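You operate a simulated robot arm through the tools that you are given. There is no shell and no other tool. Be economical: measure what you need, move in short steps, check, and stop when the job is done.

You are at the controls of a simulated robot arm. One attempt, no reset.

TASK
Pile some things up. At the end: the grey lint roll stands on top of the grey dial cover; the silver tin of cream from the dryer top is on the washer top, with the clear dosing ball with the green ring from there on top of it and the pink shell on top of that; whatever was shut is shut again. Leave all else as you found it, and nothing knocked over.
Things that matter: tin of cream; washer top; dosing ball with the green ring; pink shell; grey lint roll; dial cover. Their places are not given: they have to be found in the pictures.

The check looks at the end state, three seconds after you hand in, the way a careful person would. Anything else that was tipped, shoved, dropped, spilled or broken makes it a failure. A push-on lid holds only when it is set on centred and level and pressed home; a screw cap is set on level and turned clockwise until tight.

THE ROBOT
A 7-joint arm with a two-finger parallel gripper, fixed in place. Base frame: the origin is at the foot of the arm, x ahead of it, y to its left, z up; the work surface is at about z = 0.97. Lengths are in m, angles in rad, forces in N, time in s.
With the tool pointing down near the work surface it reaches from about 0.2 to 0.68 m from the base axis. Its first joint turns from -1.152 to 1.152 rad. Payload 2.4 kg.
The TCP is the grasp point between the finger pads, 0.03 m short of the fingertips. In the tool frame z runs along the fingers and y along their closing line. The gripper opens to 0.094 m. The fingers are 0.028 m wide and 0.01 m thick; the gripper's body (0.05 by 0.096 m) begins 0.055 m behind the TCP.
Orientation is that of the tool frame in the base frame, as [roll, pitch, yaw] about the fixed x, y, z axes, in that order (R = Rz(yaw) Ry(pitch) Rx(roll)). With the fingers straight down and closing along the base's y, the tool's x points along the base's -x, its y along +y and its z along -z.

THE INTERFACE
- The arm moves only by the tool drive_tool. Its argument "plan" is a list of rows, each a list of 7 numbers: the turn, a rotation vector about the tool's x, y, z in rad, then the shift along the tool's x, y, z in m, then the opening, from 0 (shut) to 1 (fully open). In form: [[rx, ry, rz, x, y, z, fingers], ...]. A call has 1 to 10 rows; each row is the pose to reach, as a shift and turn from the pose commanded when the call began, along the tool's axes at that moment. Rows are played at 5 a second. More than 0.05 m and 0.15 rad between two rows, or a gripper value outside its range, and nothing of the call is played. Where a pose cannot be reached the arm comes as near as it can. A force on the tool above 40 N (or 10 N above the force at the start of the call, whichever is more), or a blocked arm, ends the call early, and 0.2 s more pass. The fingers move at their own pace (about 0.153 m/s each) and stop on an object; they squeeze with about 21 N. The grip force told is the motor's: it shows also when the fingers shut on nothing. Time passes only in rows, and 0.2 s behind the last, so rows that repeat a pose let the fingers close. The reply holds the time, the measured pose of the TCP, the force on the tool along the base axes, the opening and the grip force, in the units named above and with some noise.
- Cameras (640 x 400 px; columns grow to the right, rows downward): "scene" is fixed at [0.0273, 0.4826, 1.4478]; the picture's right is [-0.77, -0.64, 0.00], its down [-0.40, 0.48, -0.78] and it looks along [0.50, -0.60, -0.62] (base axes); focal length 232 px, centre (320, 200). "wrist" rides on the gripper at [-0.037, 0, -0.058] in the tool frame; the picture's right is [0.00, -1.00, 0.00], its down [0.97, 0.00, -0.24] and it looks along [0.24, 0.00, 0.97] (tool axes); focal length 218 px, centre (320, 200).
- get_image(camera): a new picture of that camera. The clock stands still meanwhile.
- locate(camera, pixels): there is no depth. For up to 12 entries [column, row, z] of the newest picture of that camera ("zoom" is the newest enlarged one), the place [x, y] in the base frame at which the ray of that pixel passes the height z, good to about 0.002 m, but the place of the scene camera against the robot may be out by one fixed shift of up to 0.018 m in any direction. The clock stands still meanwhile.
- inspect(camera, box): a new picture of the part [left, top, right, bottom] of that camera's present view, enlarged. The clock stands still meanwhile.
- finish_job(): hands the job in; it is judged then, once.

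Work in short steps. Measure before you move; look again where a grasp or a placing could have gone wrong, and mend it. You have 80 turns and 34 pictures in all, those below and enlarged ones among them. Open the gripper and draw the arm clear of the work before you hand the job in, unless the task says otherwise.

The tools are called after "Call:" as a command line: name --pt "numbers of a row" for each row, then --argument value for the rest, lists and objects as JSON in quotes. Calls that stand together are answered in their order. drive_tool: Moves the arm, as the interface text tells. Its arguments: {"type":"object","properties":{"plan":{"type":"array"}},"required":["plan"]} The other tools are called the same way: get_image (camera) takes a picture; locate (camera, pixels) gives the place at which the rays of pixels pass given heights; inspect (camera, box) takes an enlarged picture of a part of a camera's view; finish_job () hands the job in.

At the start:

```text
time_s: 0.0
position: [0.3755, -0.1026, 1.2435]
tcp_rot: [3.141, -0.001, -3.141]
force: [-0.1, -1.0, -1.2]
opening: 0.0941
gripper_force: 0.0
```

scene: 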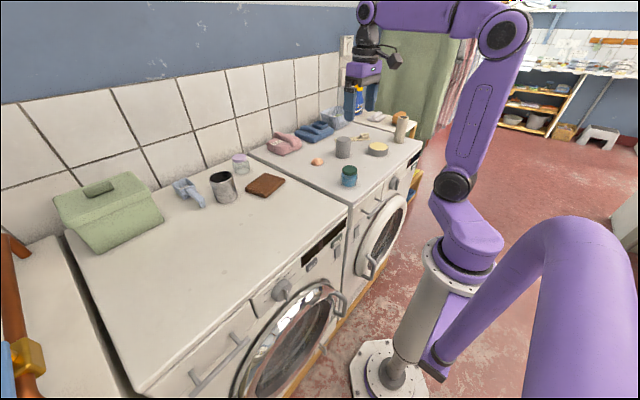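
wrist: 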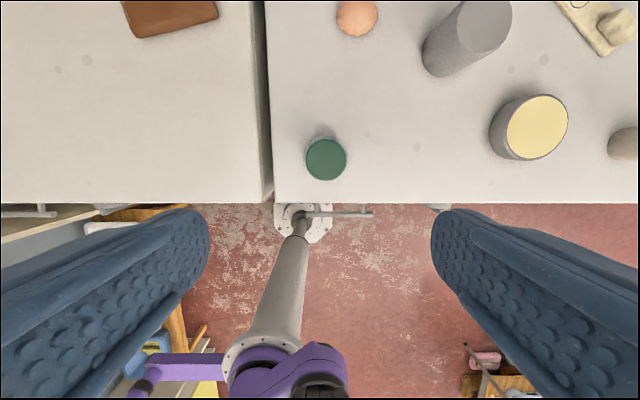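

I begin by enlarging the scene's two machine tops to identify the objects.

Call:
inspect --camera "scene" --box '[230, 80, 430, 205]'

Call:
inspect --camera "scene" --box '[40, 130, 300, 292]'

```text
3.20 times, centred on (330, 142) of scene
```

zoom: 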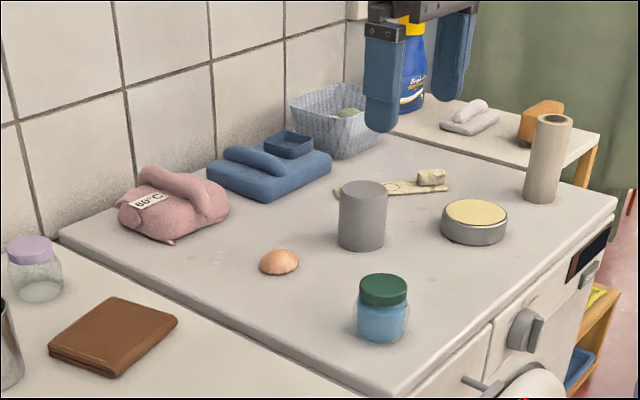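

```text
2.46 times, centred on (170, 211) of scene
```

zoom: 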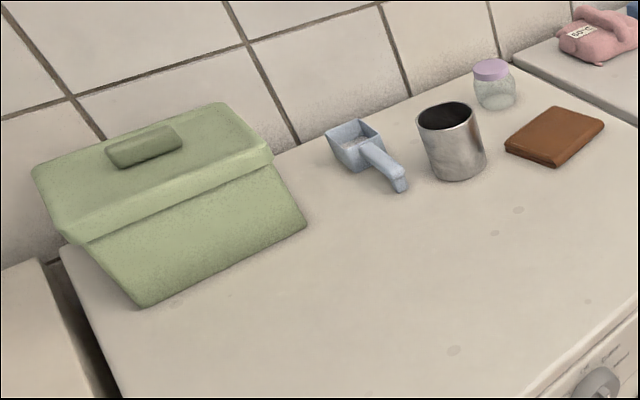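

The pictures show the grey cylinder, a roll, the tin and a shell on the right machine, plus a green lidded box, cup and jar on the left one. The dosing ball isn't visible yet, so I locate the objects roughly.

Call:
locate --camera "zoom" --pixels '[[145, 305, 0.97], [305, 225, 0.97], [60, 245, 0.97], [455, 175, 0.97], [497, 105, 0.97], [553, 145, 0.97], [395, 185, 0.97], [145, 145, 1.1], [265, 150, 1.07], [85, 240, 1.07]]'

Call:
locate --camera "scene" --pixels '[[318, 163, 0.97], [343, 157, 0.97], [379, 154, 0.97], [399, 142, 0.97], [349, 186, 0.97], [360, 137, 0.97], [285, 148, 0.97], [316, 135, 0.97], [351, 208, 0.97], [250, 152, 0.97], [135, 390, 0.97], [423, 147, 0.97]]'

Call:
locate --camera "wrist" --pixels '[[357, 18, 0.97], [326, 160, 1.04], [483, 27, 1.04], [537, 127, 1.0], [520, 130, 0.97], [445, 60, 0.97], [620, 145, 0.97]]'

```text
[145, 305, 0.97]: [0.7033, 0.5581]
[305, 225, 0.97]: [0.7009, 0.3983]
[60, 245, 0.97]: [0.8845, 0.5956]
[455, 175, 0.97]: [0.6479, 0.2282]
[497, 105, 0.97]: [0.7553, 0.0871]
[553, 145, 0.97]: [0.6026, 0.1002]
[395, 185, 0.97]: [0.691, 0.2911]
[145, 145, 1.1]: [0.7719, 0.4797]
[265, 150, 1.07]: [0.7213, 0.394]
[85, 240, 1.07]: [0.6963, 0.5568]
```

```text
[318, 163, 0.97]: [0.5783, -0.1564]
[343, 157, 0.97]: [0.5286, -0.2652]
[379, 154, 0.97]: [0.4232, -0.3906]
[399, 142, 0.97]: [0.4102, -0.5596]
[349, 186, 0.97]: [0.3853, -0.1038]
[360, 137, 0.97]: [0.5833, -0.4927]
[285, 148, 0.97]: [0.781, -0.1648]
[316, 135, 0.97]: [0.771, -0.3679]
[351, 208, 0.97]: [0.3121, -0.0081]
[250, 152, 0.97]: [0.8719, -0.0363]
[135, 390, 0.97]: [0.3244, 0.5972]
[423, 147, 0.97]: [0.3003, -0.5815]
```

```text
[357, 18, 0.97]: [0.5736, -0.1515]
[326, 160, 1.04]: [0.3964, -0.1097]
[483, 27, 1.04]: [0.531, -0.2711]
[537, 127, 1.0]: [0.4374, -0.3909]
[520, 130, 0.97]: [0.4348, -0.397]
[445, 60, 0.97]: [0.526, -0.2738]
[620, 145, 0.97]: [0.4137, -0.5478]
```

The wrist and scene agree to within 1 to 2 cm. I move the arm forward and to the right at height to survey the right machine.

Call:
drive_tool --pt "0 0 0 -0.03 -0.03 0 1" --pt "0 0 0 -0.06 -0.06 0 1" --pt "0 0 0 -0.09 -0.09 0 1" --pt "0 0 0 -0.12 -0.12 0 1"

Call:
get_image --camera "wrist"

```text
time_s: 1.0
position: [0.4953, -0.2241, 1.2435]
tcp_rot: [-3.14, -0.002, 3.141]
force: [0.0, -0.2, 1.0]
opening: 0.0939
gripper_force: 0.0
```

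```text
29 pictures are left
```

wrist: 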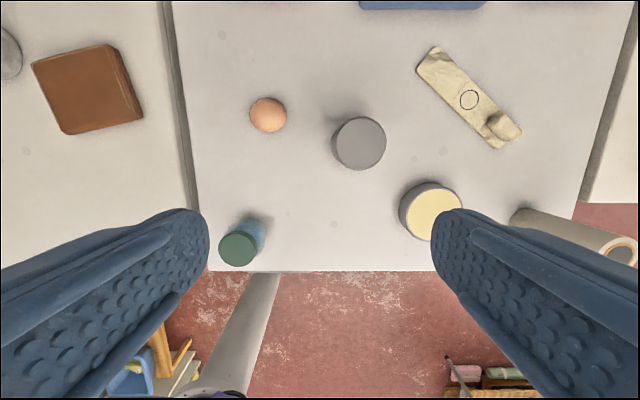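

No dosing ball is in the open on this side. I look closely at the green-lidded jar and the tin from the scene camera.

Call:
inspect --camera "scene" --box '[300, 125, 412, 195]'

Call:
drive_tool --pt "0 0 0 0 0.05 0 1" --pt "0 0 0 0 0.1 0 1" --pt "0 0 0 0 0.15 0 1" --pt "0 0 0 0 0.2 0 1" --pt "0 0 0 0 0.25 0 1" --pt "0 0 0 0 0.3 0 1" --pt "0 0 0 0 0.35 0 1" --pt "0 0 0 -0.02 0.39 0 1"

Call:
get_image --camera "wrist"

```text
5.71 times, centred on (356, 160) of scene
```

zoom: 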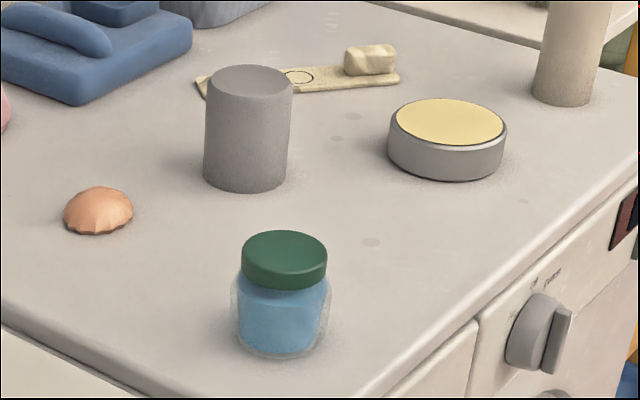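

```text
time_s: 2.8
position: [0.5152, 0.1675, 1.2462]
tcp_rot: [3.14, 0.001, 3.14]
force: [0.3, -0.1, 0.1]
opening: 0.0938
gripper_force: 0.2
```

```text
27 pictures are left
```

wrist: 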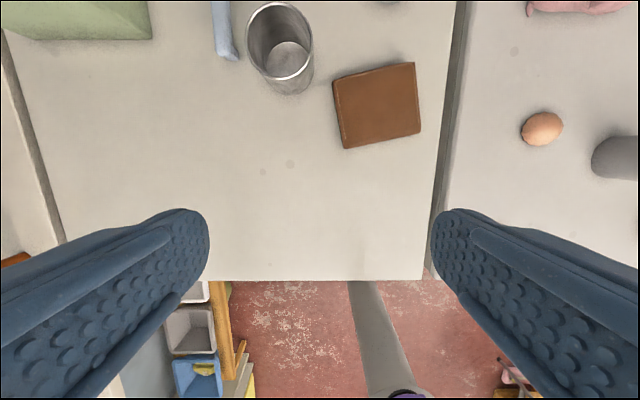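

The cup at (280,45) is empty here. I check the machine fronts, the right-hand shelf and the far right of the dryer in the scene view.

Call:
inspect --camera "scene" --box '[140, 160, 420, 400]'

Call:
inspect --camera "scene" --box '[315, 75, 435, 150]'

```text
1.67 times, centred on (280, 280) of scene
```

zoom: 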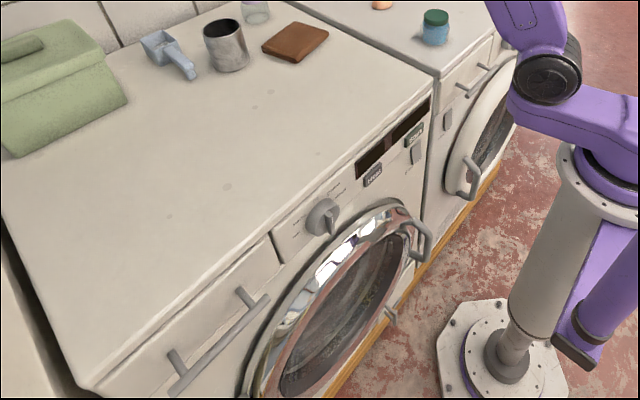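

```text
5.33 times, centred on (375, 112) of scene
```

zoom: 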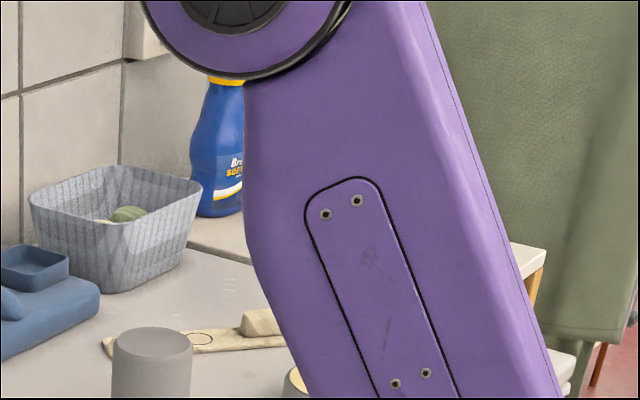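

Still no ball; the grey cylinder (top centre at about (0.533,-0.271)) looks like an upturned cover that may hide it. I go above it and look.

Call:
drive_tool --pt "0 0 0 0 -0.048 0 1" --pt "0 0 0 0 -0.096 0 1" --pt "0 0 0 0 -0.144 0 1" --pt "0 0 0 0 -0.192 0 1" --pt "0 0 0 0 -0.24 0 1" --pt "0 0 0 -0.005 -0.288 0 1" --pt "0 0 0 -0.01 -0.336 0 1" --pt "0 0 0 -0.018 -0.384 0 1" --pt "0 0 0 -0.018 -0.4285 0.02 1" --pt "0 0 0 -0.018 -0.4385 0.06 1"

Call:
get_image --camera "wrist"

```text
time_s: 5.0
position: [0.5334, -0.2708, 1.184]
tcp_rot: [3.142, 0.0, 3.141]
force: [0.4, 0.1, 0.7]
opening: 0.0941
gripper_force: 0.1
```

```text
24 pictures are left
```

wrist: 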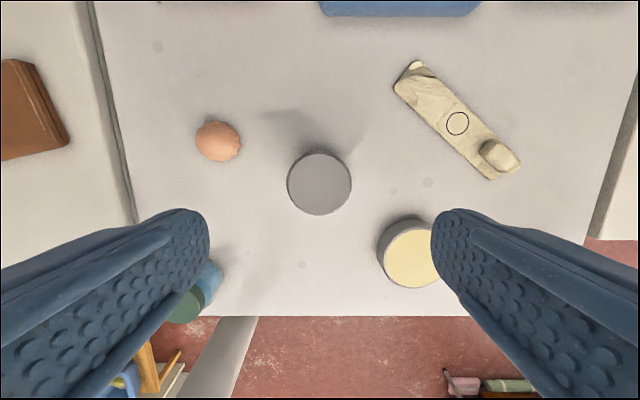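

The cylinder is centred under the gripper (319,184), about 0.06 m across. I descend and grip it.

Call:
drive_tool --pt "0 0 0 0 0 0.045 1" --pt "0 0 0 0 0 0.09 1" --pt "0 0 0 0 0 0.135 1" --pt "0 0 0 0 0 0.168 1" --pt "0 0 0 0 0 0.168 0.5" --pt "0 0 0 0 0 0.168 0.5" --pt "0 0 0 0 0 0.168 0.5"

```text
time_s: 6.6
position: [0.5332, -0.2704, 1.0164]
tcp_rot: [3.141, -0.001, -3.141]
force: [0.0, 0.0, -0.6]
opening: 0.0651
gripper_force: 21.2
```

Gripped at 0.065 m. I lift straight up and look.

Call:
drive_tool --pt "0 0 0 0 0 -0.01 0.5" --pt "0 0 0 0 0 -0.03 0.5" --pt "0 0 0 0 0 -0.06 0.5" --pt "0 0 0 0 0 -0.1 0.5" --pt "0 0 0 0 0 -0.13 0.5"

Call:
inspect --camera "scene" --box '[260, 90, 420, 190]'

```text
time_s: 7.8
position: [0.5327, -0.2709, 1.1458]
tcp_rot: [3.141, 0.002, 3.141]
force: [0.7, -0.2, 0.5]
opening: 0.0635
gripper_force: 20.7
```

```text
4.00 times, centred on (340, 140) of scene
```

zoom: 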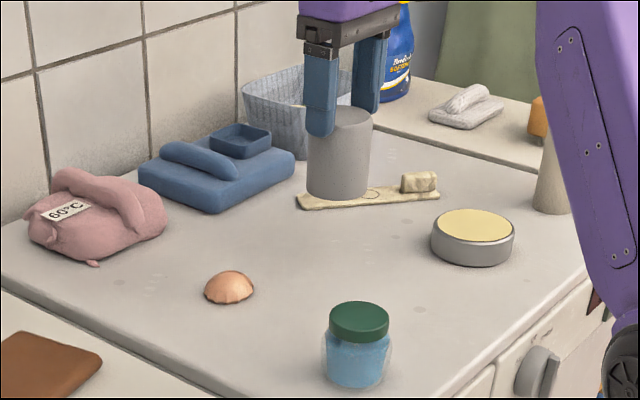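

Nothing is underneath, so it really is just the dial cover. I set it back exactly where it was and release.

Call:
drive_tool --pt "0 0 0 0 0 0.04 0.5" --pt "0 0 0 0 0 0.08 0.5" --pt "0 0 0 0 0 0.11 0.5" --pt "0 0 0 0 0 0.122 0.5" --pt "0 0 0 0 0 0.13 0.5" --pt "0 0 0 0 0 0.13 0.5" --pt "0 0 0 0 0 0.13 0.85" --pt "0 0 0 0 0 0.13 1" --pt "0 0 0 0 0 0.08 1" --pt "0 0 0 0 0 0.03 1"

```text
time_s: 8.7
position: [0.5356, -0.2725, 1.0432]
tcp_rot: [-3.134, 0.016, -3.141]
force: [0.5, 0.7, 6.0]
opening: 0.0614
gripper_force: 20.5
stopped in row 4: the force on the tool passed its limit (the readings are from after the stop); the commanded pose is now the measured one
```

Contact came 27 mm early, with the opening now 0.0614, so the cover may have slid in the grip or something is under it. I look.

Call:
inspect --camera "scene" --box '[290, 110, 390, 173]'

```text
6.35 times, centred on (340, 142) of scene
```

zoom: 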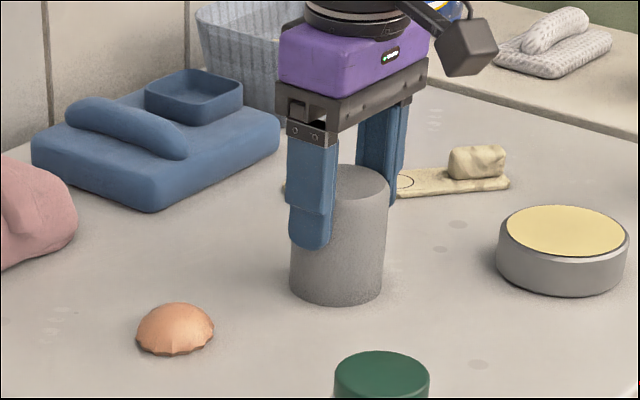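

The cover stands on the surface at its old place; it simply slid down in the grip because it tapers. I release and rise.

Call:
drive_tool --pt "0 0 0 0 0 0 0.8" --pt "0 0 0 0 0 0 1" --pt "0 0 0 0 0 -0.04 1" --pt "0.0 0.0 0 0 0 -0.08 1" --pt "0 0 0 0 0 -0.12 1" --pt "0 0 0 0 0 -0.16 1"

Call:
get_image --camera "wrist"

```text
time_s: 10.1
position: [0.5326, -0.2708, 1.2025]
tcp_rot: [-3.134, 0.012, -3.141]
force: [-1.1, -0.1, 0.2]
opening: 0.0938
gripper_force: 0.1
```

```text
21 pictures are left
```

wrist: 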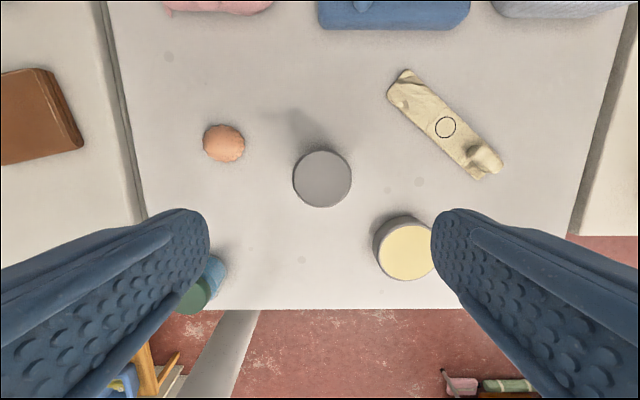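

Cover is upright. Now the tin (top centre about (405,251)) and the roll: I locate both.

Call:
locate --camera "wrist" --pixels '[[405, 251, 1.0], [378, 251, 1.0], [405, 226, 1.0], [405, 280, 1.0], [223, 143, 0.98], [195, 297, 1.04], [321, 179, 1.05]]'

```text
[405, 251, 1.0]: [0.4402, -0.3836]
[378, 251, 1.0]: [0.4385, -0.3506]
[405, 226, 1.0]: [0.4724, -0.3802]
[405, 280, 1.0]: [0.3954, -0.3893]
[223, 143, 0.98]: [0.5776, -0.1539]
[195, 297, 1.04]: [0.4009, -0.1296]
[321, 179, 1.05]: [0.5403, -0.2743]
```

Tin centre about (0.437,-0.388). I level the tool and move above it, then check centring.

Call:
drive_tool --pt "-0.0076 0.012 0 0.03 -0.035 0 1" --pt "-0.0076 0.012 0 0.06 -0.07 0 1" --pt "-0.0076 0.012 0 0.09 -0.1 0.02 1" --pt "-0.0076 0.012 0 0.0956 -0.117 0.06 1" --pt "-0.0076 0.012 0 0.0956 -0.117 0.09 1"

Call:
get_image --camera "wrist"

```text
time_s: 11.3
position: [0.4379, -0.3891, 1.1115]
tcp_rot: [-3.14, 0.002, -3.141]
force: [0.1, 0.4, -0.3]
opening: 0.0938
gripper_force: 0.2
```

```text
20 pictures are left
```

wrist: 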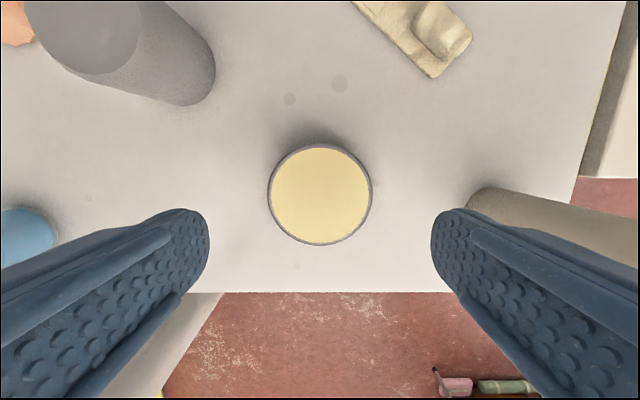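

The tin is centred (320,194) and about 0.082 m wide. I descend, close and lift.

Call:
drive_tool --pt "0 0 0 0 0 0.04 1" --pt "0 0 0 0 0 0.08 1" --pt "0 0 0 0 0 0.1 1" --pt "0 0 0 0 0 0.107 1" --pt "0 0 0 0 0 0.107 0.75" --pt "0 0 0 0 0 0.107 0.75" --pt "0 0 0 0 0 0.107 0.75"

```text
time_s: 12.9
position: [0.4385, -0.39, 1.0043]
tcp_rot: [-3.141, 0.002, -3.141]
force: [-0.4, -1.1, 1.3]
opening: 0.0844
gripper_force: 20.6
```

Gripped at 0.084 m. I lift 0.13 m and carry it left to the washer top.

Call:
drive_tool --pt "0 0 0 0 0 -0.02 0.75" --pt "0 0 0 0 0 -0.06 0.75" --pt "0 0 0 0 0 -0.1 0.75" --pt "0 0 0 0 0.02 -0.13 0.75" --pt "0 0 0 0 0.065 -0.13 0.75" --pt "0 0 0 0 0.11 -0.13 0.75" --pt "0 0 0 0 0.155 -0.13 0.75" --pt "0 0 0 0 0.2 -0.13 0.75" --pt "0 0 0 0 0.245 -0.13 0.75" --pt "0 0 0 0 0.29 -0.13 0.75"

Call:
drive_tool --pt "0 0 0 0 0.045 0 0.75" --pt "0 0 0 0 0.09 0 0.75" --pt "0 0 0 0 0.135 0 0.75" --pt "0 0 0 0 0.18 0 0.75" --pt "0 0 0 0 0.22 0 0.75" --pt "0 0 0 0 0.25 0 0.75"

Call:
get_image --camera "wrist"

```text
time_s: 15.1
position: [0.4401, -0.0988, 1.1348]
tcp_rot: [3.141, 0.003, 3.139]
force: [0.4, 0.2, -3.3]
opening: 0.0846
gripper_force: 21.5
```

```text
time_s: 16.5
position: [0.4392, 0.1502, 1.1331]
tcp_rot: [-3.141, 0.001, 3.139]
force: [-0.5, -0.2, -2.3]
opening: 0.0845
gripper_force: 21.1
```

```text
19 pictures are left
```

wrist: 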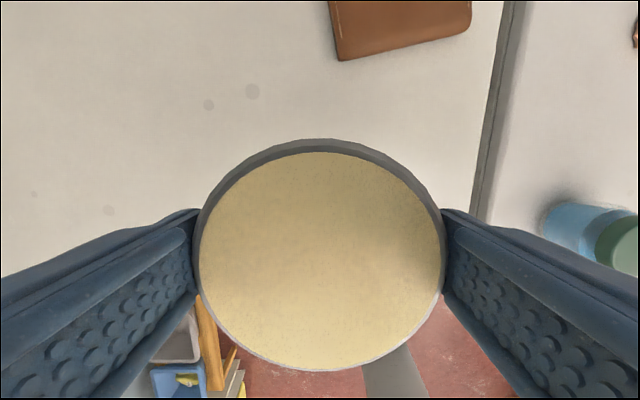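

The spot below is clear and the tin is level in the grip. I lower it gently.

Call:
drive_tool --pt "0 0 0 0 0 0.045 0.75" --pt "0 0 0 0 0 0.085 0.75" --pt "0 0 0 0 0 0.11 0.75" --pt "0 0 0 0 0 0.12 0.75" --pt "0 0 0 0 0 0.124 0.75" --pt "0 0 0 0 0 0.127 0.75" --pt "0 0 0 0 0 0.129 0.75" --pt "0 0 0 0 0 0.13 0.75"

```text
time_s: 18.3
position: [0.4393, 0.1515, 1.0042]
tcp_rot: [-3.141, 0.001, 3.14]
force: [-2.6, -0.2, 8.7]
opening: 0.0845
gripper_force: 20.9
```

Force +8.7 N shows it is seated. I open and rise, then go over the green-lidded jar at about (0.39,-0.11).

Call:
drive_tool --pt "0 0 0 0 0 0 0.95" --pt "0 0 0 0 0 0 1" --pt "0 0 0 0 0 -0.03 1" --pt "0 0 0 0 0 -0.07 1" --pt "0 0 0 0 0 -0.11 1" --pt "0 0 0 0 -0.03 -0.14 1" --pt "0 0 0 0.01 -0.075 -0.15 1" --pt "0 0 0 0.02 -0.12 -0.15 1" --pt "0 0 0 0.03 -0.165 -0.15 1" --pt "0 0 0 0.045 -0.21 -0.15 1"

Call:
drive_tool --pt "0 0 0 0 -0.04 0 1" --pt "0 0 0 0 -0.052 0.01 1"

Call:
get_image --camera "wrist"

Call:
inspect --camera "scene" --box '[220, 110, 420, 235]'

```text
time_s: 20.5
position: [0.3946, -0.0608, 1.1545]
tcp_rot: [3.141, 0.002, 3.14]
force: [-0.8, 0.4, 0.1]
opening: 0.094
gripper_force: 0.0
```

```text
time_s: 21.1
position: [0.3961, -0.1125, 1.1429]
tcp_rot: [-3.141, 0.0, -3.141]
force: [0.4, 0.0, 0.6]
opening: 0.0939
gripper_force: 0.1
```

```text
18 pictures are left
```

wrist: 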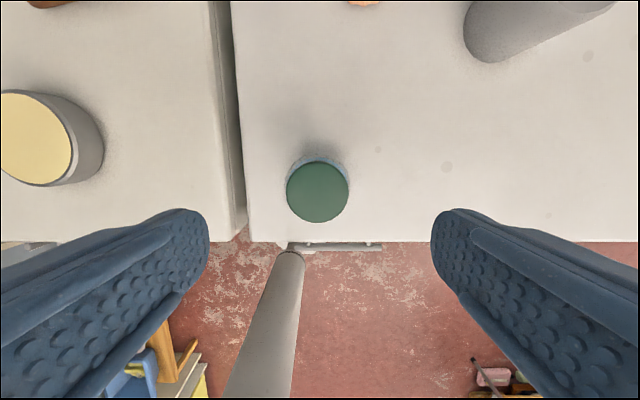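

```text
3.20 times, centred on (320, 172) of scene
```

zoom: 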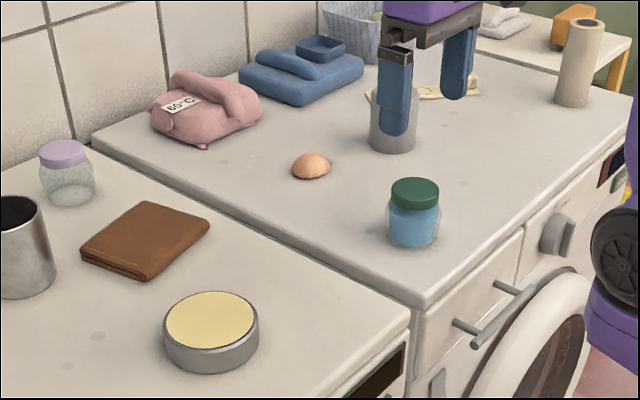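

Before touching the jar, I look closely at the purple-lidded clear jar on the washer and at the green-lidded one.

Call:
inspect --camera "scene" --box '[205, 145, 285, 195]'

Call:
inspect --camera "scene" --box '[325, 155, 375, 195]'

```text
8.00 times, centred on (245, 170) of scene
```

zoom: 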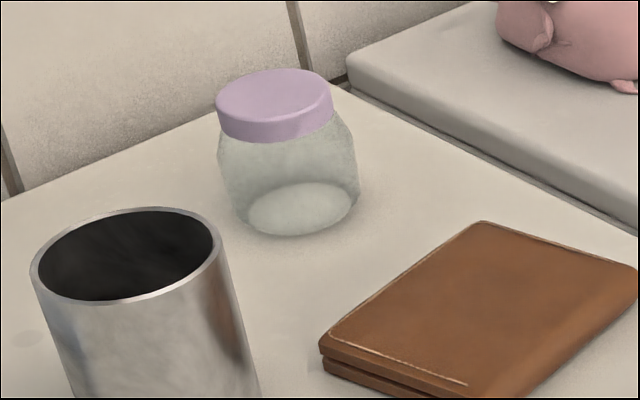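

```text
10.00 times, centred on (350, 175) of scene
```

zoom: 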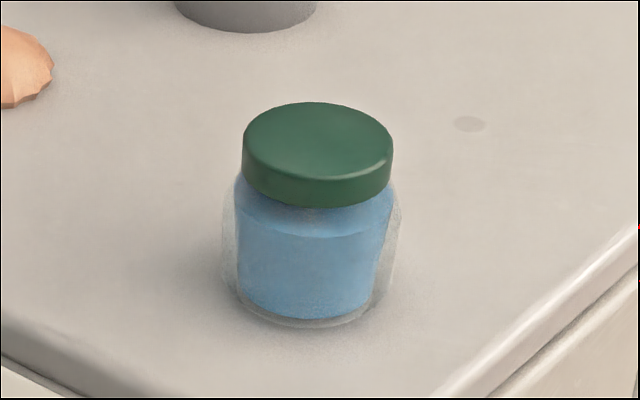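

The purple jar is empty and the green one holds blue powder, so neither is clearly the ball. I check the inside of the silver cup and the back of the washer from above.

Call:
drive_tool --pt "0 0 0 0 0 -0.05 1" --pt "0 0 0 -0.025 0.04 -0.08 1" --pt "0 0 0 -0.05 0.08 -0.1 1" --pt "0 0 0 -0.075 0.12 -0.1 1" --pt "0 0 0 -0.1 0.16 -0.1 1" --pt "0 0 0 -0.125 0.2 -0.1 1" --pt "0 0 0 -0.15 0.24 -0.1 1" --pt "0 0 0 -0.175 0.28 -0.1 1" --pt "0 0 0 -0.19 0.32 -0.1 1"

Call:
get_image --camera "wrist"

```text
refused: row 2 steps farther than a row can; nothing moved
```

```text
14 pictures are left
```

wrist: 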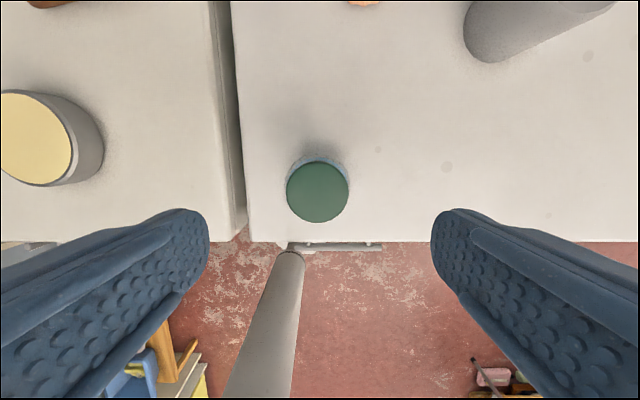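

That step was too long; I resend with shorter rows.

Call:
drive_tool --pt "0 0 0 0 0 -0.045 1" --pt "0 0 0 -0.015 0.03 -0.07 1" --pt "0 0 0 -0.035 0.07 -0.08 1" --pt "0 0 0 -0.055 0.11 -0.08 1" --pt "0 0 0 -0.075 0.15 -0.08 1" --pt "0 0 0 -0.095 0.19 -0.08 1" --pt "0 0 0 -0.115 0.23 -0.08 1" --pt "0 0 0 -0.14 0.27 -0.08 1" --pt "0 0 0 -0.165 0.31 -0.08 1" --pt "0 0 0 -0.19 0.33 -0.08 1"

```text
time_s: 23.3
position: [0.5671, 0.2063, 1.2236]
tcp_rot: [-3.14, -0.001, 3.139]
force: [-0.5, 0.4, -0.3]
opening: 0.0941
gripper_force: 0.0
out of reach, approached as far as the arm can: row 10
```

I tilt the camera forward to see the cup and the back of the washer, box included.

Call:
drive_tool --pt "0 -0.14 0 0.015 0 -0.01 1" --pt "0 -0.28 0 0.03 0 -0.02 1" --pt "0 -0.42 0 0.045 0 -0.03 1"

Call:
get_image --camera "wrist"

```text
time_s: 24.1
position: [0.5216, 0.2063, 1.2552]
tcp_rot: [3.141, 0.421, 3.141]
force: [-0.5, 0.1, 0.7]
opening: 0.0938
gripper_force: 0.0
```

```text
13 pictures are left
```

wrist: 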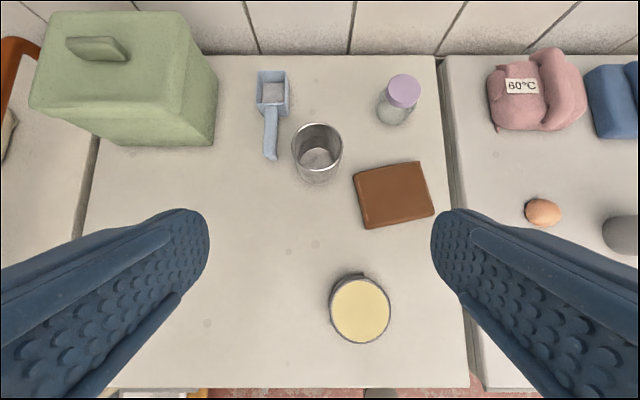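

The cup is empty as well. The drum doors are glass, so I look through the washer door in the scene view, where I noticed greenish specks.

Call:
inspect --camera "scene" --box '[225, 265, 365, 400]'

```text
2.96 times, centred on (295, 332) of scene
```

zoom: 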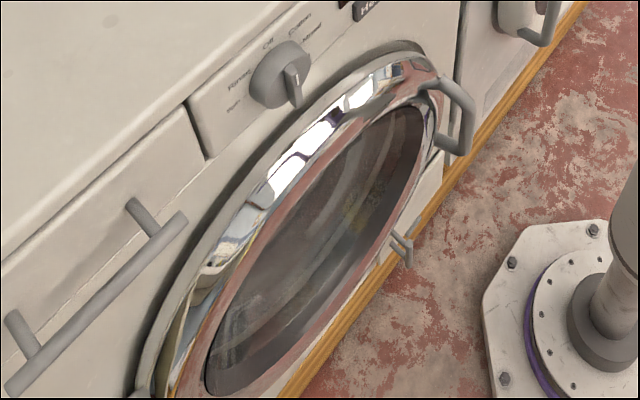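

One more candidate: the woven basket at the back right of the dryer holds something green at scene (339,113). I enlarge it before trying the drawers.

Call:
inspect --camera "scene" --box '[315, 95, 363, 135]'

Call:
locate --camera "scene" --pixels '[[339, 114, 1.03], [338, 130, 0.97], [322, 120, 0.97], [350, 124, 0.97]]'

Call:
locate --camera "wrist" --pixels '[[95, 48, 1.12], [210, 143, 0.97], [110, 145, 0.97], [405, 90, 1.04], [360, 309, 1.005], [465, 387, 0.97], [105, 387, 0.97]]'

```text
10.00 times, centred on (339, 115) of scene
```

zoom: 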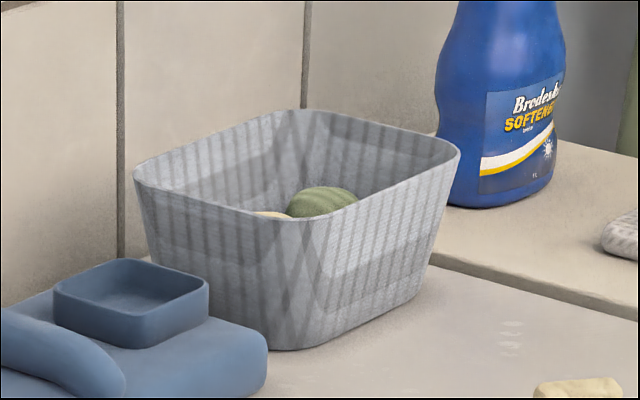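

```text
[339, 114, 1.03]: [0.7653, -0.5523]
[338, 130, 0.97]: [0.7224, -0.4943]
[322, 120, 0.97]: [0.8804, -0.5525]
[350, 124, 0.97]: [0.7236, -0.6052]
```

```text
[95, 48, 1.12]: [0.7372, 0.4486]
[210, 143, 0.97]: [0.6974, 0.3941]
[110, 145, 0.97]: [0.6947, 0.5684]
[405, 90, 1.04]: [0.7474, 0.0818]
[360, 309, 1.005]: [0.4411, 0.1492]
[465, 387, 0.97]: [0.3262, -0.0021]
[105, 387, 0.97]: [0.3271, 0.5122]
```

The basket holds soap balls and is out of reach, so the shut drawers are the likely hiding places. I locate both drawer bars at trial heights.

Call:
locate --camera "scene" --pixels '[[378.6, 208, 0.94], [378.6, 208, 0.92], [378.6, 208, 0.9], [378.6, 208, 0.88], [192, 394, 0.92], [192, 394, 0.9], [192, 394, 0.88], [247.7, 338.8, 0.92], [247.7, 338.8, 0.9], [247.7, 338.8, 0.88]]'

```text
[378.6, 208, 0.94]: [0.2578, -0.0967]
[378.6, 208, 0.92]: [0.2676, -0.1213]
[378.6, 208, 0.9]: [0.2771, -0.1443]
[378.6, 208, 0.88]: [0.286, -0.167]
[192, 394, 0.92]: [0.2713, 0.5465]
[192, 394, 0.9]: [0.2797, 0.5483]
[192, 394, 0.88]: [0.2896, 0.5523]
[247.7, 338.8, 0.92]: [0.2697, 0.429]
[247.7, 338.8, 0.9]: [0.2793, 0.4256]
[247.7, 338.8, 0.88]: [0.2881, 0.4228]
```

The bars sit at about z=0.905, x=0.285: dryer bar around y=-0.135 (reachable), washer bar around y=0.49 (near the first joint's limit). I level the tool and head for the dryer drawer, quarter-turned so that the fingers close along x.

Call:
drive_tool --pt "0 0.14 0 0 -0.02 0 1" --pt "0 0.28 0 0 -0.05 0 1" --pt "0 0.42 0 0 -0.08 0 1"

Call:
drive_tool --pt "0 0 0.14 0.03 -0.025 0 0.6" --pt "0 0 0.28 0.06 -0.05 0 0.6" --pt "0 0 0.42 0.09 -0.075 0 0.6" --pt "0 0 0.56 0.12 -0.1 0 0.4" --pt "0 0 0.7 0.15 -0.125 0 0.4" --pt "0 0 0.84 0.18 -0.15 0 0.32" --pt "0 0 0.98 0.205 -0.175 0.01 0.32" --pt "0 0 1.12 0.225 -0.2 0.03 0.32" --pt "0 0 1.26 0.24 -0.225 0.05 0.32" --pt "0 0 1.4 0.25 -0.25 0.07 0.32"

```text
time_s: 24.9
position: [0.522, 0.1262, 1.254]
tcp_rot: [3.141, 0.0, 3.141]
force: [0.9, -0.6, 0.1]
opening: 0.094
gripper_force: 0.1
```

```text
time_s: 27.1
position: [0.2743, -0.1246, 1.1819]
tcp_rot: [3.139, 0.0, 1.738]
force: [0.0, 0.4, 0.2]
opening: 0.0301
gripper_force: 0.1
```

Turned almost fully. I finish the quarter-turn and lower to look at the bar and its gap.

Call:
drive_tool --pt "0 0 0.09 -0.006 0.005 0.04 0.32" --pt "0 0 0.168 -0.0119 0.0102 0.08 0.32" --pt "0 0 0.168 -0.0119 0.0102 0.11 0.32"

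Call:
get_image --camera "wrist"

```text
time_s: 27.9
position: [0.2868, -0.1344, 1.0739]
tcp_rot: [3.14, -0.001, 1.573]
force: [-0.5, 0.3, -0.7]
opening: 0.0301
gripper_force: 0.2
```

```text
10 pictures are left
```

wrist: 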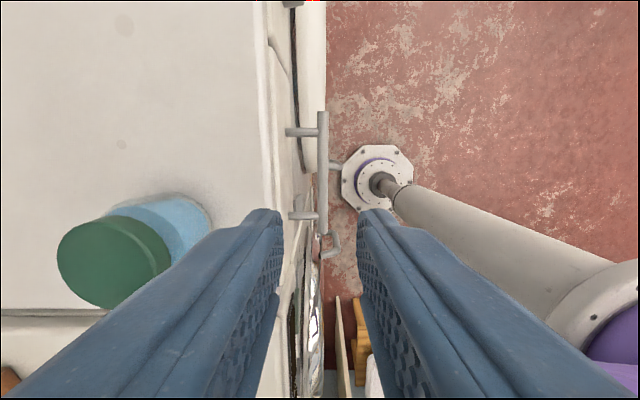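

The bar runs at column 322 (x≈0.285, y -0.205 to -0.075) with about 3 cm gap to the front. I tilt the fingers slightly forward to keep the gripper body off the top edge, and lower around the bar.

Call:
drive_tool --pt "-0.15 0 0 -0.003 -0.005 0 0.28" --pt "-0.3 0 0 -0.0056 -0.0055 0.03 0.28" --pt "-0.3 0 0 -0.0056 -0.0055 0.07 0.28" --pt "-0.3 0 0 -0.0056 -0.0055 0.11 0.28" --pt "-0.3 0 0 -0.0056 -0.0055 0.14 0.28" --pt "-0.3 0 0 -0.0056 -0.0055 0.163 0.28"

```text
time_s: 29.3
position: [0.2809, -0.14, 0.9097]
tcp_rot: [2.84, 0.001, 1.574]
force: [0.1, 0.3, -0.8]
opening: 0.0264
gripper_force: 0.0
```

No contact on the way down. I close on the bar.

Call:
drive_tool --pt "0 0 0 0 0 0 0.05" --pt "0 0 0 0 0 0 0.05" --pt "0 0 0 0 0 0 0.05"

```text
time_s: 30.1
position: [0.2791, -0.1404, 0.9098]
tcp_rot: [2.844, 0.0, 1.571]
force: [-10.5, -2.4, -16.7]
opening: 0.0108
gripper_force: 44.7
```

Bar gripped (0.0108 m). I pull the drawer straight out along -x in small steps.

Call:
drive_tool --pt "0 0 0 0 -0.0096 -0.003 0.05" --pt "0 0 0 0 -0.0191 -0.0059 0.05" --pt "0 0 0 0 -0.0287 -0.0089 0.05" --pt "0 0 0 0 -0.043 -0.0133 0.05" --pt "0 0 0 0 -0.0573 -0.0177 0.05" --pt "0 0 0 0 -0.0716 -0.0222 0.05" --pt "0 0 0 0 -0.086 -0.0266 0.05" --pt "0 0 0 0 -0.1 -0.031 0.05"

Call:
get_image --camera "scene"

```text
time_s: 31.9
position: [0.1751, -0.1388, 0.9101]
tcp_rot: [2.841, -0.001, 1.572]
force: [1.2, 11.3, -13.8]
opening: 0.0112
gripper_force: 44.9
```

```text
9 pictures are left
```

scene: 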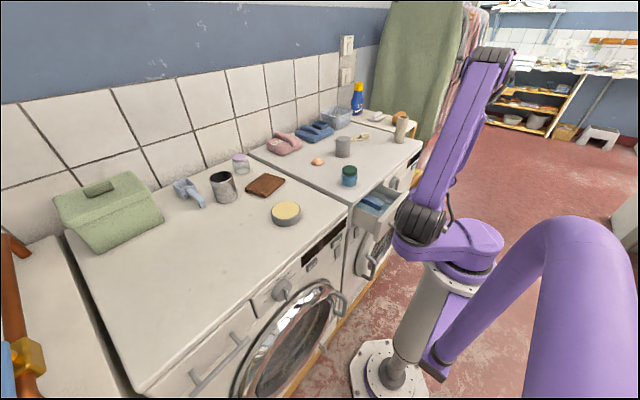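

The drawer slid out about 0.1 m and there is something inside. I release the bar, rise straight up and look in from above.

Call:
drive_tool --pt "0 0 0 0 0 0 0.27" --pt "0 0 0 0 0 0 0.27" --pt "0 0 0 0 0.012 -0.038 0.27" --pt "0 0 0 0 0.024 -0.076 0.27" --pt "0 0 0 0 0.036 -0.115 0.27" --pt "0 0 0 0 0.048 -0.155 0.27" --pt "0 0 0 0 0.06 -0.195 0.27"

Call:
get_image --camera "wrist"

```text
time_s: 33.5
position: [0.1744, -0.1392, 1.1147]
tcp_rot: [2.842, 0.0, 1.572]
force: [-0.3, 0.4, -0.7]
opening: 0.0253
gripper_force: 0.1
```

```text
8 pictures are left
```

wrist: 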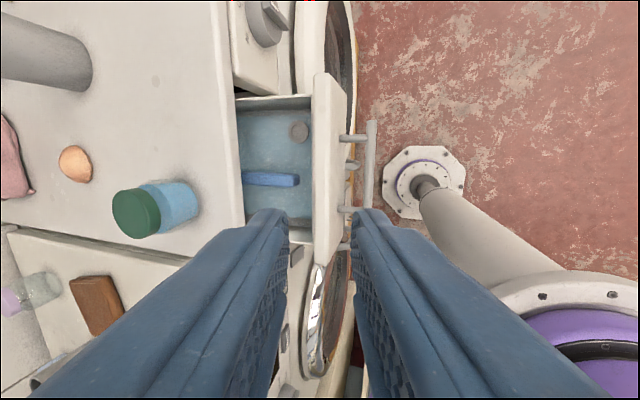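

The drawer holds only its own fittings (a divider and a post), no ball. So the "dosing ball with the green ring" is the clear green-ringed container with blue detergent on the dryer top (its twin has a purple ring). I re-grip the bar to shut the drawer again.

Call:
drive_tool --pt "0 0 0 0 -0.012 0.039 0.27" --pt "0 0 0 0 -0.024 0.078 0.27" --pt "0 0 0 0 -0.036 0.117 0.27" --pt "0 0 0 0 -0.048 0.156 0.27" --pt "0 0 0 0 -0.06 0.195 0.27" --pt "0 0 0 0 -0.06 0.195 0.05" --pt "0 0 0 0 -0.06 0.195 0.05" --pt "0 0 0 0 -0.06 0.195 0.05"

Call:
drive_tool --pt "0 0 0 0 0.0191 0.0059 0.05" --pt "0 0 0 0 0.0382 0.0118 0.05" --pt "0 0 0 0 0.0573 0.0177 0.05" --pt "0 0 0 0 0.0764 0.0236 0.05" --pt "0 0 0 0 0.086 0.0266 0.05" --pt "0 0 0 0 0.0936 0.029 0.05" --pt "0 0 0 0 0.0984 0.0304 0.05" --pt "0 0 0 0 0.1012 0.0313 0.05" --pt "0 0 0 0 0.1041 0.0322 0.05"

```text
time_s: 35.3
position: [0.1746, -0.1388, 0.9119]
tcp_rot: [2.841, -0.002, 1.572]
force: [-0.2, 4.9, -1.7]
opening: 0.0108
gripper_force: 45.2
```

```text
time_s: 37.3
position: [0.2786, -0.1394, 0.9096]
tcp_rot: [2.85, 0.005, 1.569]
force: [-10.9, 3.5, 13.4]
opening: 0.0108
gripper_force: 44.4
stopped in row 9: the force on the tool passed its limit (the readings are from after the stop); the commanded pose is now the measured one
```

Back at x=0.2786 against the stop (0.2791 when shut). One more small push to make sure it is home, then release and rise.

Call:
drive_tool --pt "0 0 0 0 0.002 0.0006 0.05" --pt "0 0 0 0 0.004 0.0012 0.05"

Call:
drive_tool --pt "0 0 0 0 -0.003 -0.001 0.27" --pt "0 0 0 0 -0.003 -0.001 0.27" --pt "0 0 0 0 0.009 -0.039 0.27" --pt "0 0 0 0 0.021 -0.077 0.27" --pt "0 0 0 0 0.033 -0.116 0.27" --pt "0 0 0 0 0.045 -0.155 0.27" --pt "0 0 0 0 0.057 -0.195 0.27" --pt "0 0 0 0 0.069 -0.235 0.27"

```text
time_s: 37.8
position: [0.2793, -0.1396, 0.9094]
tcp_rot: [2.857, 0.003, 1.568]
force: [-12.8, 2.2, 14.5]
opening: 0.0115
gripper_force: 44.4
stopped in row 2: the force on the tool passed its limit (the readings are from after the stop); the commanded pose is now the measured one
```

```text
time_s: 39.6
position: [0.28, -0.1398, 1.1539]
tcp_rot: [2.856, 0.003, 1.568]
force: [0.8, -0.2, -0.3]
opening: 0.0254
gripper_force: 0.0
```

Drawer is shut and the fingers are free. I level the tool, turn it back and move above the green-ringed ball at about (0.399,-0.110).

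Call:
drive_tool --pt "0.14 0 0 0 0 0 0.5" --pt "0.285 0.003 0 0 0 0 1"

Call:
drive_tool --pt "0 0 -0.145 0 0.012 0 1" --pt "0 0 -0.29 0 0.024 0 1" --pt "0 0 -0.435 0 0.036 0 1" --pt "0 0 -0.58 0.01 0.048 0 1" --pt "0 0 -0.725 0.02 0.06 0 1" --pt "0 0 -0.87 0.03 0.072 0 1" --pt "0 0 -1.015 0.03 0.084 0 1" --pt "0 0 -1.16 0.03 0.096 0 1" --pt "0 0 -1.305 0.03 0.108 0 1" --pt "0 0 -1.45 0.03 0.119 0 1"

```text
time_s: 40.2
position: [0.2805, -0.1398, 1.1547]
tcp_rot: [3.14, 0.003, 1.569]
force: [0.3, -0.2, 0.6]
opening: 0.0938
gripper_force: 0.0
```

```text
time_s: 42.4
position: [0.3992, -0.11, 1.1537]
tcp_rot: [-3.142, 0.002, 3.023]
force: [-0.7, -0.4, -0.3]
opening: 0.0935
gripper_force: 0.1
```

I finish the turn, descend around the ball's body and close.

Call:
drive_tool --pt "0 0 -0.119 0 0 0.02 1" --pt "0 0 -0.119 0 0 0.06 1" --pt "0 0 -0.119 0 0 0.1 1" --pt "0 0 -0.119 0 0 0.13 1" --pt "0 0 -0.119 0 0 0.144 1" --pt "0 0 -0.119 0 0 0.144 0.45" --pt "0 0 -0.119 0 0 0.144 0.45" --pt "0 0 -0.119 0 0 0.144 0.45" --pt "0 0 -0.119 0 0 0.144 0.45"

```text
time_s: 44.4
position: [0.3997, -0.1112, 1.0095]
tcp_rot: [-3.139, 0.0, 3.14]
force: [0.0, 0.0, 0.0]
opening: 0.0557
gripper_force: 20.7
```

Gripped at 0.056 m. I lift and carry it over the tin at (0.440,0.150).

Call:
drive_tool --pt "0 0 0 0 0 -0.02 0.45" --pt "0 0 0 0 0 -0.06 0.45" --pt "0 0 0 0 0.01 -0.1 0.45" --pt "0 0 0 -0.005 0.05 -0.11 0.45" --pt "0 0 0 -0.015 0.09 -0.11 0.45" --pt "0 0 0 -0.02 0.13 -0.11 0.45" --pt "0 0 0 -0.025 0.17 -0.11 0.45" --pt "0 0 0 -0.03 0.21 -0.11 0.45" --pt "0 0 0 -0.0403 0.245 -0.11 0.45" --pt "0 0 0 -0.0403 0.261 -0.11 0.45"

Call:
get_image --camera "wrist"

```text
time_s: 46.6
position: [0.4403, 0.152, 1.1205]
tcp_rot: [-3.14, 0.003, 3.138]
force: [-0.2, 0.7, -1.2]
opening: 0.0557
gripper_force: 21.1
```

```text
7 pictures are left
```

wrist: 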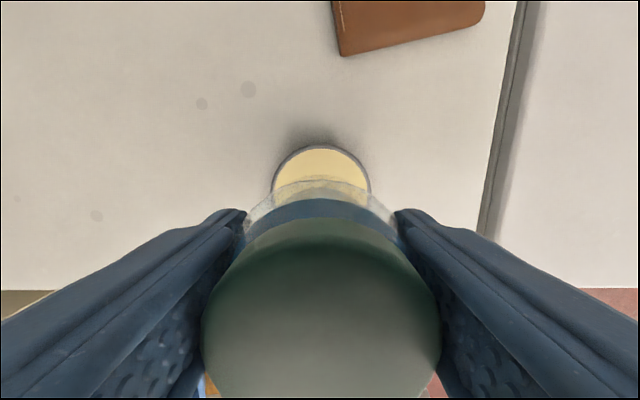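

The tin (271–371, top edge 145) is centred under the ball. I lower gently until contact.

Call:
drive_tool --pt "0 0 0 0.001 0 0.03 0.45" --pt "0 0 0 0.001 0 0.05 0.45" --pt "0 0 0 0.001 0 0.06 0.45" --pt "0 0 0 0.001 0 0.066 0.45" --pt "0 0 0 0.001 0 0.069 0.45" --pt "0 0 0 0.001 0 0.072 0.45" --pt "0 0 0 0.001 0 0.075 0.45" --pt "0 0 0 0.001 0 0.078 0.45"

```text
time_s: 48.4
position: [0.4386, 0.1518, 1.0428]
tcp_rot: [-3.139, 0.002, 3.138]
force: [0.0, -0.7, -0.9]
opening: 0.0555
gripper_force: 21.2
```

No contact yet at z=1.0428. I continue in 1.5 mm steps.

Call:
drive_tool --pt "0 0 0 0 0 0.0015 0.45" --pt "0 0 0 0 0 0.003 0.45" --pt "0 0 0 0 0 0.0045 0.45" --pt "0 0 0 0 0 0.006 0.45"

```text
time_s: 49.4
position: [0.4394, 0.1518, 1.0356]
tcp_rot: [-3.141, 0.005, 3.139]
force: [-2.0, 0.8, 17.9]
opening: 0.0558
gripper_force: 20.2
```

Contact at z≈1.036 (18 N). I ease off a millimetre, release and rise.

Call:
drive_tool --pt "0 0 0 0 0 -0.0015 0.45" --pt "0 0 0 0 0 -0.0015 0.65" --pt "0 0 0 0 0 -0.0015 0.9" --pt "0 0 0 0 0 -0.0015 1" --pt "0 0 0 0 0 -0.04 1" --pt "0 0 0 0 0 -0.08 1" --pt "0 0 0 0 0 -0.12 1" --pt "0 0 0 -0.03 -0.03 -0.14 1"

Call:
drive_tool --pt "0 0 0 -0.02 -0.04 0 1" --pt "0 0 0 -0.04 -0.08 0 1" --pt "0 0 0 -0.06 -0.12 0 1" --pt "0 0 0 -0.08 -0.16 0 0.8" --pt "0 0 0 -0.1 -0.2 0 0.8" --pt "0 0 0 -0.105 -0.24 0 0.8" --pt "0 0 0 -0.109 -0.275 0.02 0.8"

Call:
get_image --camera "wrist"

```text
time_s: 51.2
position: [0.4696, 0.1214, 1.1759]
tcp_rot: [-3.14, 0.002, 3.139]
force: [-0.2, 0.5, -0.6]
opening: 0.0942
gripper_force: 0.1
```

```text
time_s: 52.8
position: [0.5788, -0.1548, 1.1549]
tcp_rot: [-3.14, 0.004, 3.14]
force: [-0.1, 0.2, 0.2]
opening: 0.0753
gripper_force: 0.1
```

```text
6 pictures are left
```

wrist: 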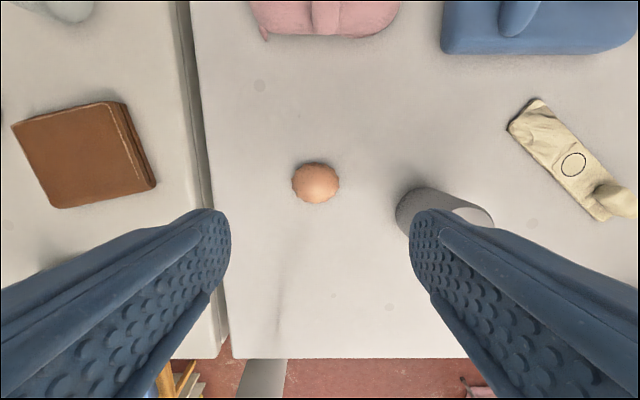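

The shell is centred at (315.5,182); I get its exact place.

Call:
locate --camera "wrist" --pixels '[[315.5, 182, 0.98], [292, 182, 0.975], [339, 182, 0.975], [315.5, 162, 0.975], [315.5, 203, 0.975]]'

```text
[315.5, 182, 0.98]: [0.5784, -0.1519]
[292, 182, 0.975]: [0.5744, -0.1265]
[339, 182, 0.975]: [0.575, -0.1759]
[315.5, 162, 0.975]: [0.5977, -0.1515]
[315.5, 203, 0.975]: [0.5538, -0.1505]
```

Shell centre (0.576,-0.151), about 0.049 m wide. I descend and grip it with the fingertips just off the surface.

Call:
drive_tool --pt "0 0 0 0.003 0.0035 0.04 0.8" --pt "0 0 0 0.003 0.0035 0.08 0.8" --pt "0 0 0 0.003 0.0035 0.12 0.8" --pt "0 0 0 0.003 0.0035 0.14 0.8" --pt "0 0 0 0.003 0.0035 0.1515 0.8" --pt "0 0 0 0.003 0.0035 0.1515 0.35" --pt "0 0 0 0.003 0.0035 0.1515 0.35" --pt "0 0 0 0.003 0.0035 0.1515 0.35" --pt "0 0 0 0.003 0.0035 0.1515 0.35"

```text
time_s: 54.8
position: [0.5733, -0.1505, 1.0053]
tcp_rot: [-3.141, 0.001, 3.138]
force: [-1.3, 1.0, -0.1]
opening: 0.0438
gripper_force: 21.0
```

Gripped at 0.044 m. I lift and carry it over the ball at (0.439,0.152).

Call:
drive_tool --pt "0 0 0 0 0 -0.03 0.35" --pt "0 0 0 0 0 -0.07 0.35" --pt "0 0 0 0 0 -0.11 0.35" --pt "0 0 0 0.01 0.02 -0.15 0.35" --pt "0 0 0 0.03 0.06 -0.16 0.35" --pt "0 0 0 0.05 0.1 -0.16 0.35" --pt "0 0 0 0.07 0.14 -0.16 0.35" --pt "0 0 0 0.09 0.18 -0.16 0.35" --pt "0 0 0 0.11 0.22 -0.16 0.35" --pt "0 0 0 0.13 0.26 -0.16 0.35"

Call:
drive_tool --pt "0 0 0 0.006 0.03 0 0.35" --pt "0 0 0 0.006 0.0415 0 0.35" --pt "0 0 0 0.006 0.0415 0 0.35"

Call:
get_image --camera "wrist"

```text
time_s: 57.0
position: [0.4431, 0.1102, 1.1635]
tcp_rot: [-3.14, 0.001, 3.138]
force: [-0.4, 0.0, -0.1]
opening: 0.0437
gripper_force: 21.2
```

```text
time_s: 57.8
position: [0.4394, 0.1534, 1.1639]
tcp_rot: [-3.139, 0.002, 3.141]
force: [-0.6, 0.2, -0.9]
opening: 0.0438
gripper_force: 21.4
```

```text
5 pictures are left
```

wrist: 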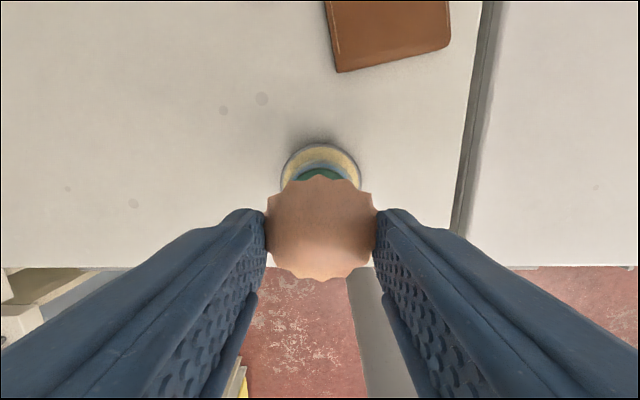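

The shell sits about 4 mm forward of the lid centre (lid about (321,200)), so I shift back 4 mm and lower gently.

Call:
drive_tool --pt "0 0 0 0.004 0 0.015 0.35" --pt "0 0 0 0.004 0 0.03 0.35" --pt "0 0 0 0.004 0 0.036 0.35" --pt "0 0 0 0.004 0 0.04 0.35" --pt "0 0 0 0.004 0 0.0425 0.35" --pt "0 0 0 0.004 0 0.045 0.35" --pt "0 0 0 0.004 0 0.0475 0.35" --pt "0 0 0 0.004 0 0.05 0.35"

```text
time_s: 59.6
position: [0.4353, 0.1512, 1.115]
tcp_rot: [-3.141, 0.002, 3.141]
force: [-0.3, -1.3, -0.7]
opening: 0.0436
gripper_force: 21.0
```

No contact yet at z=1.115; I continue in small steps.

Call:
drive_tool --pt "0 0 0 0 0 0.002 0.35" --pt "0 0 0 0 0 0.004 0.35" --pt "0 0 0 0 0 0.006 0.35" --pt "0 0 0 0 0 0.008 0.35"

```text
time_s: 60.6
position: [0.4343, 0.1511, 1.1062]
tcp_rot: [-3.141, 0.002, 3.14]
force: [-1.0, 0.0, -0.7]
opening: 0.0437
gripper_force: 20.5
```

Call:
drive_tool --pt "0 0 0 0 0 0.002 0.35" --pt "0 0 0 0 0 0.004 0.35" --pt "0 0 0 0 0 0.006 0.35"

Call:
inspect --camera "scene" --box '[250, 160, 330, 230]'

```text
time_s: 61.4
position: [0.4352, 0.1519, 1.0992]
tcp_rot: [-3.139, 0.001, 3.14]
force: [1.2, 0.2, 0.2]
opening: 0.0436
gripper_force: 20.6
```

```text
5.71 times, centred on (290, 195) of scene
```

zoom: 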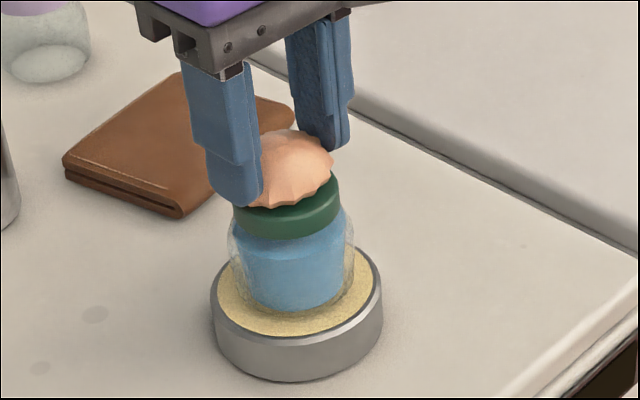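

The shell is just above the green lid and well centred; the ball stands upright on the tin. I lower in 1 mm steps until contact.

Call:
drive_tool --pt "0 0 0 0 0 0.001 0.35" --pt "0 0 0 0 0 0.002 0.35" --pt "0 0 0 0 0 0.003 0.35" --pt "0 0 0 0 0 0.003 0.35"

```text
time_s: 62.4
position: [0.4359, 0.1508, 1.0968]
tcp_rot: [-3.139, 0.001, 3.139]
force: [0.0, 0.4, -0.3]
opening: 0.0439
gripper_force: 21.1
```

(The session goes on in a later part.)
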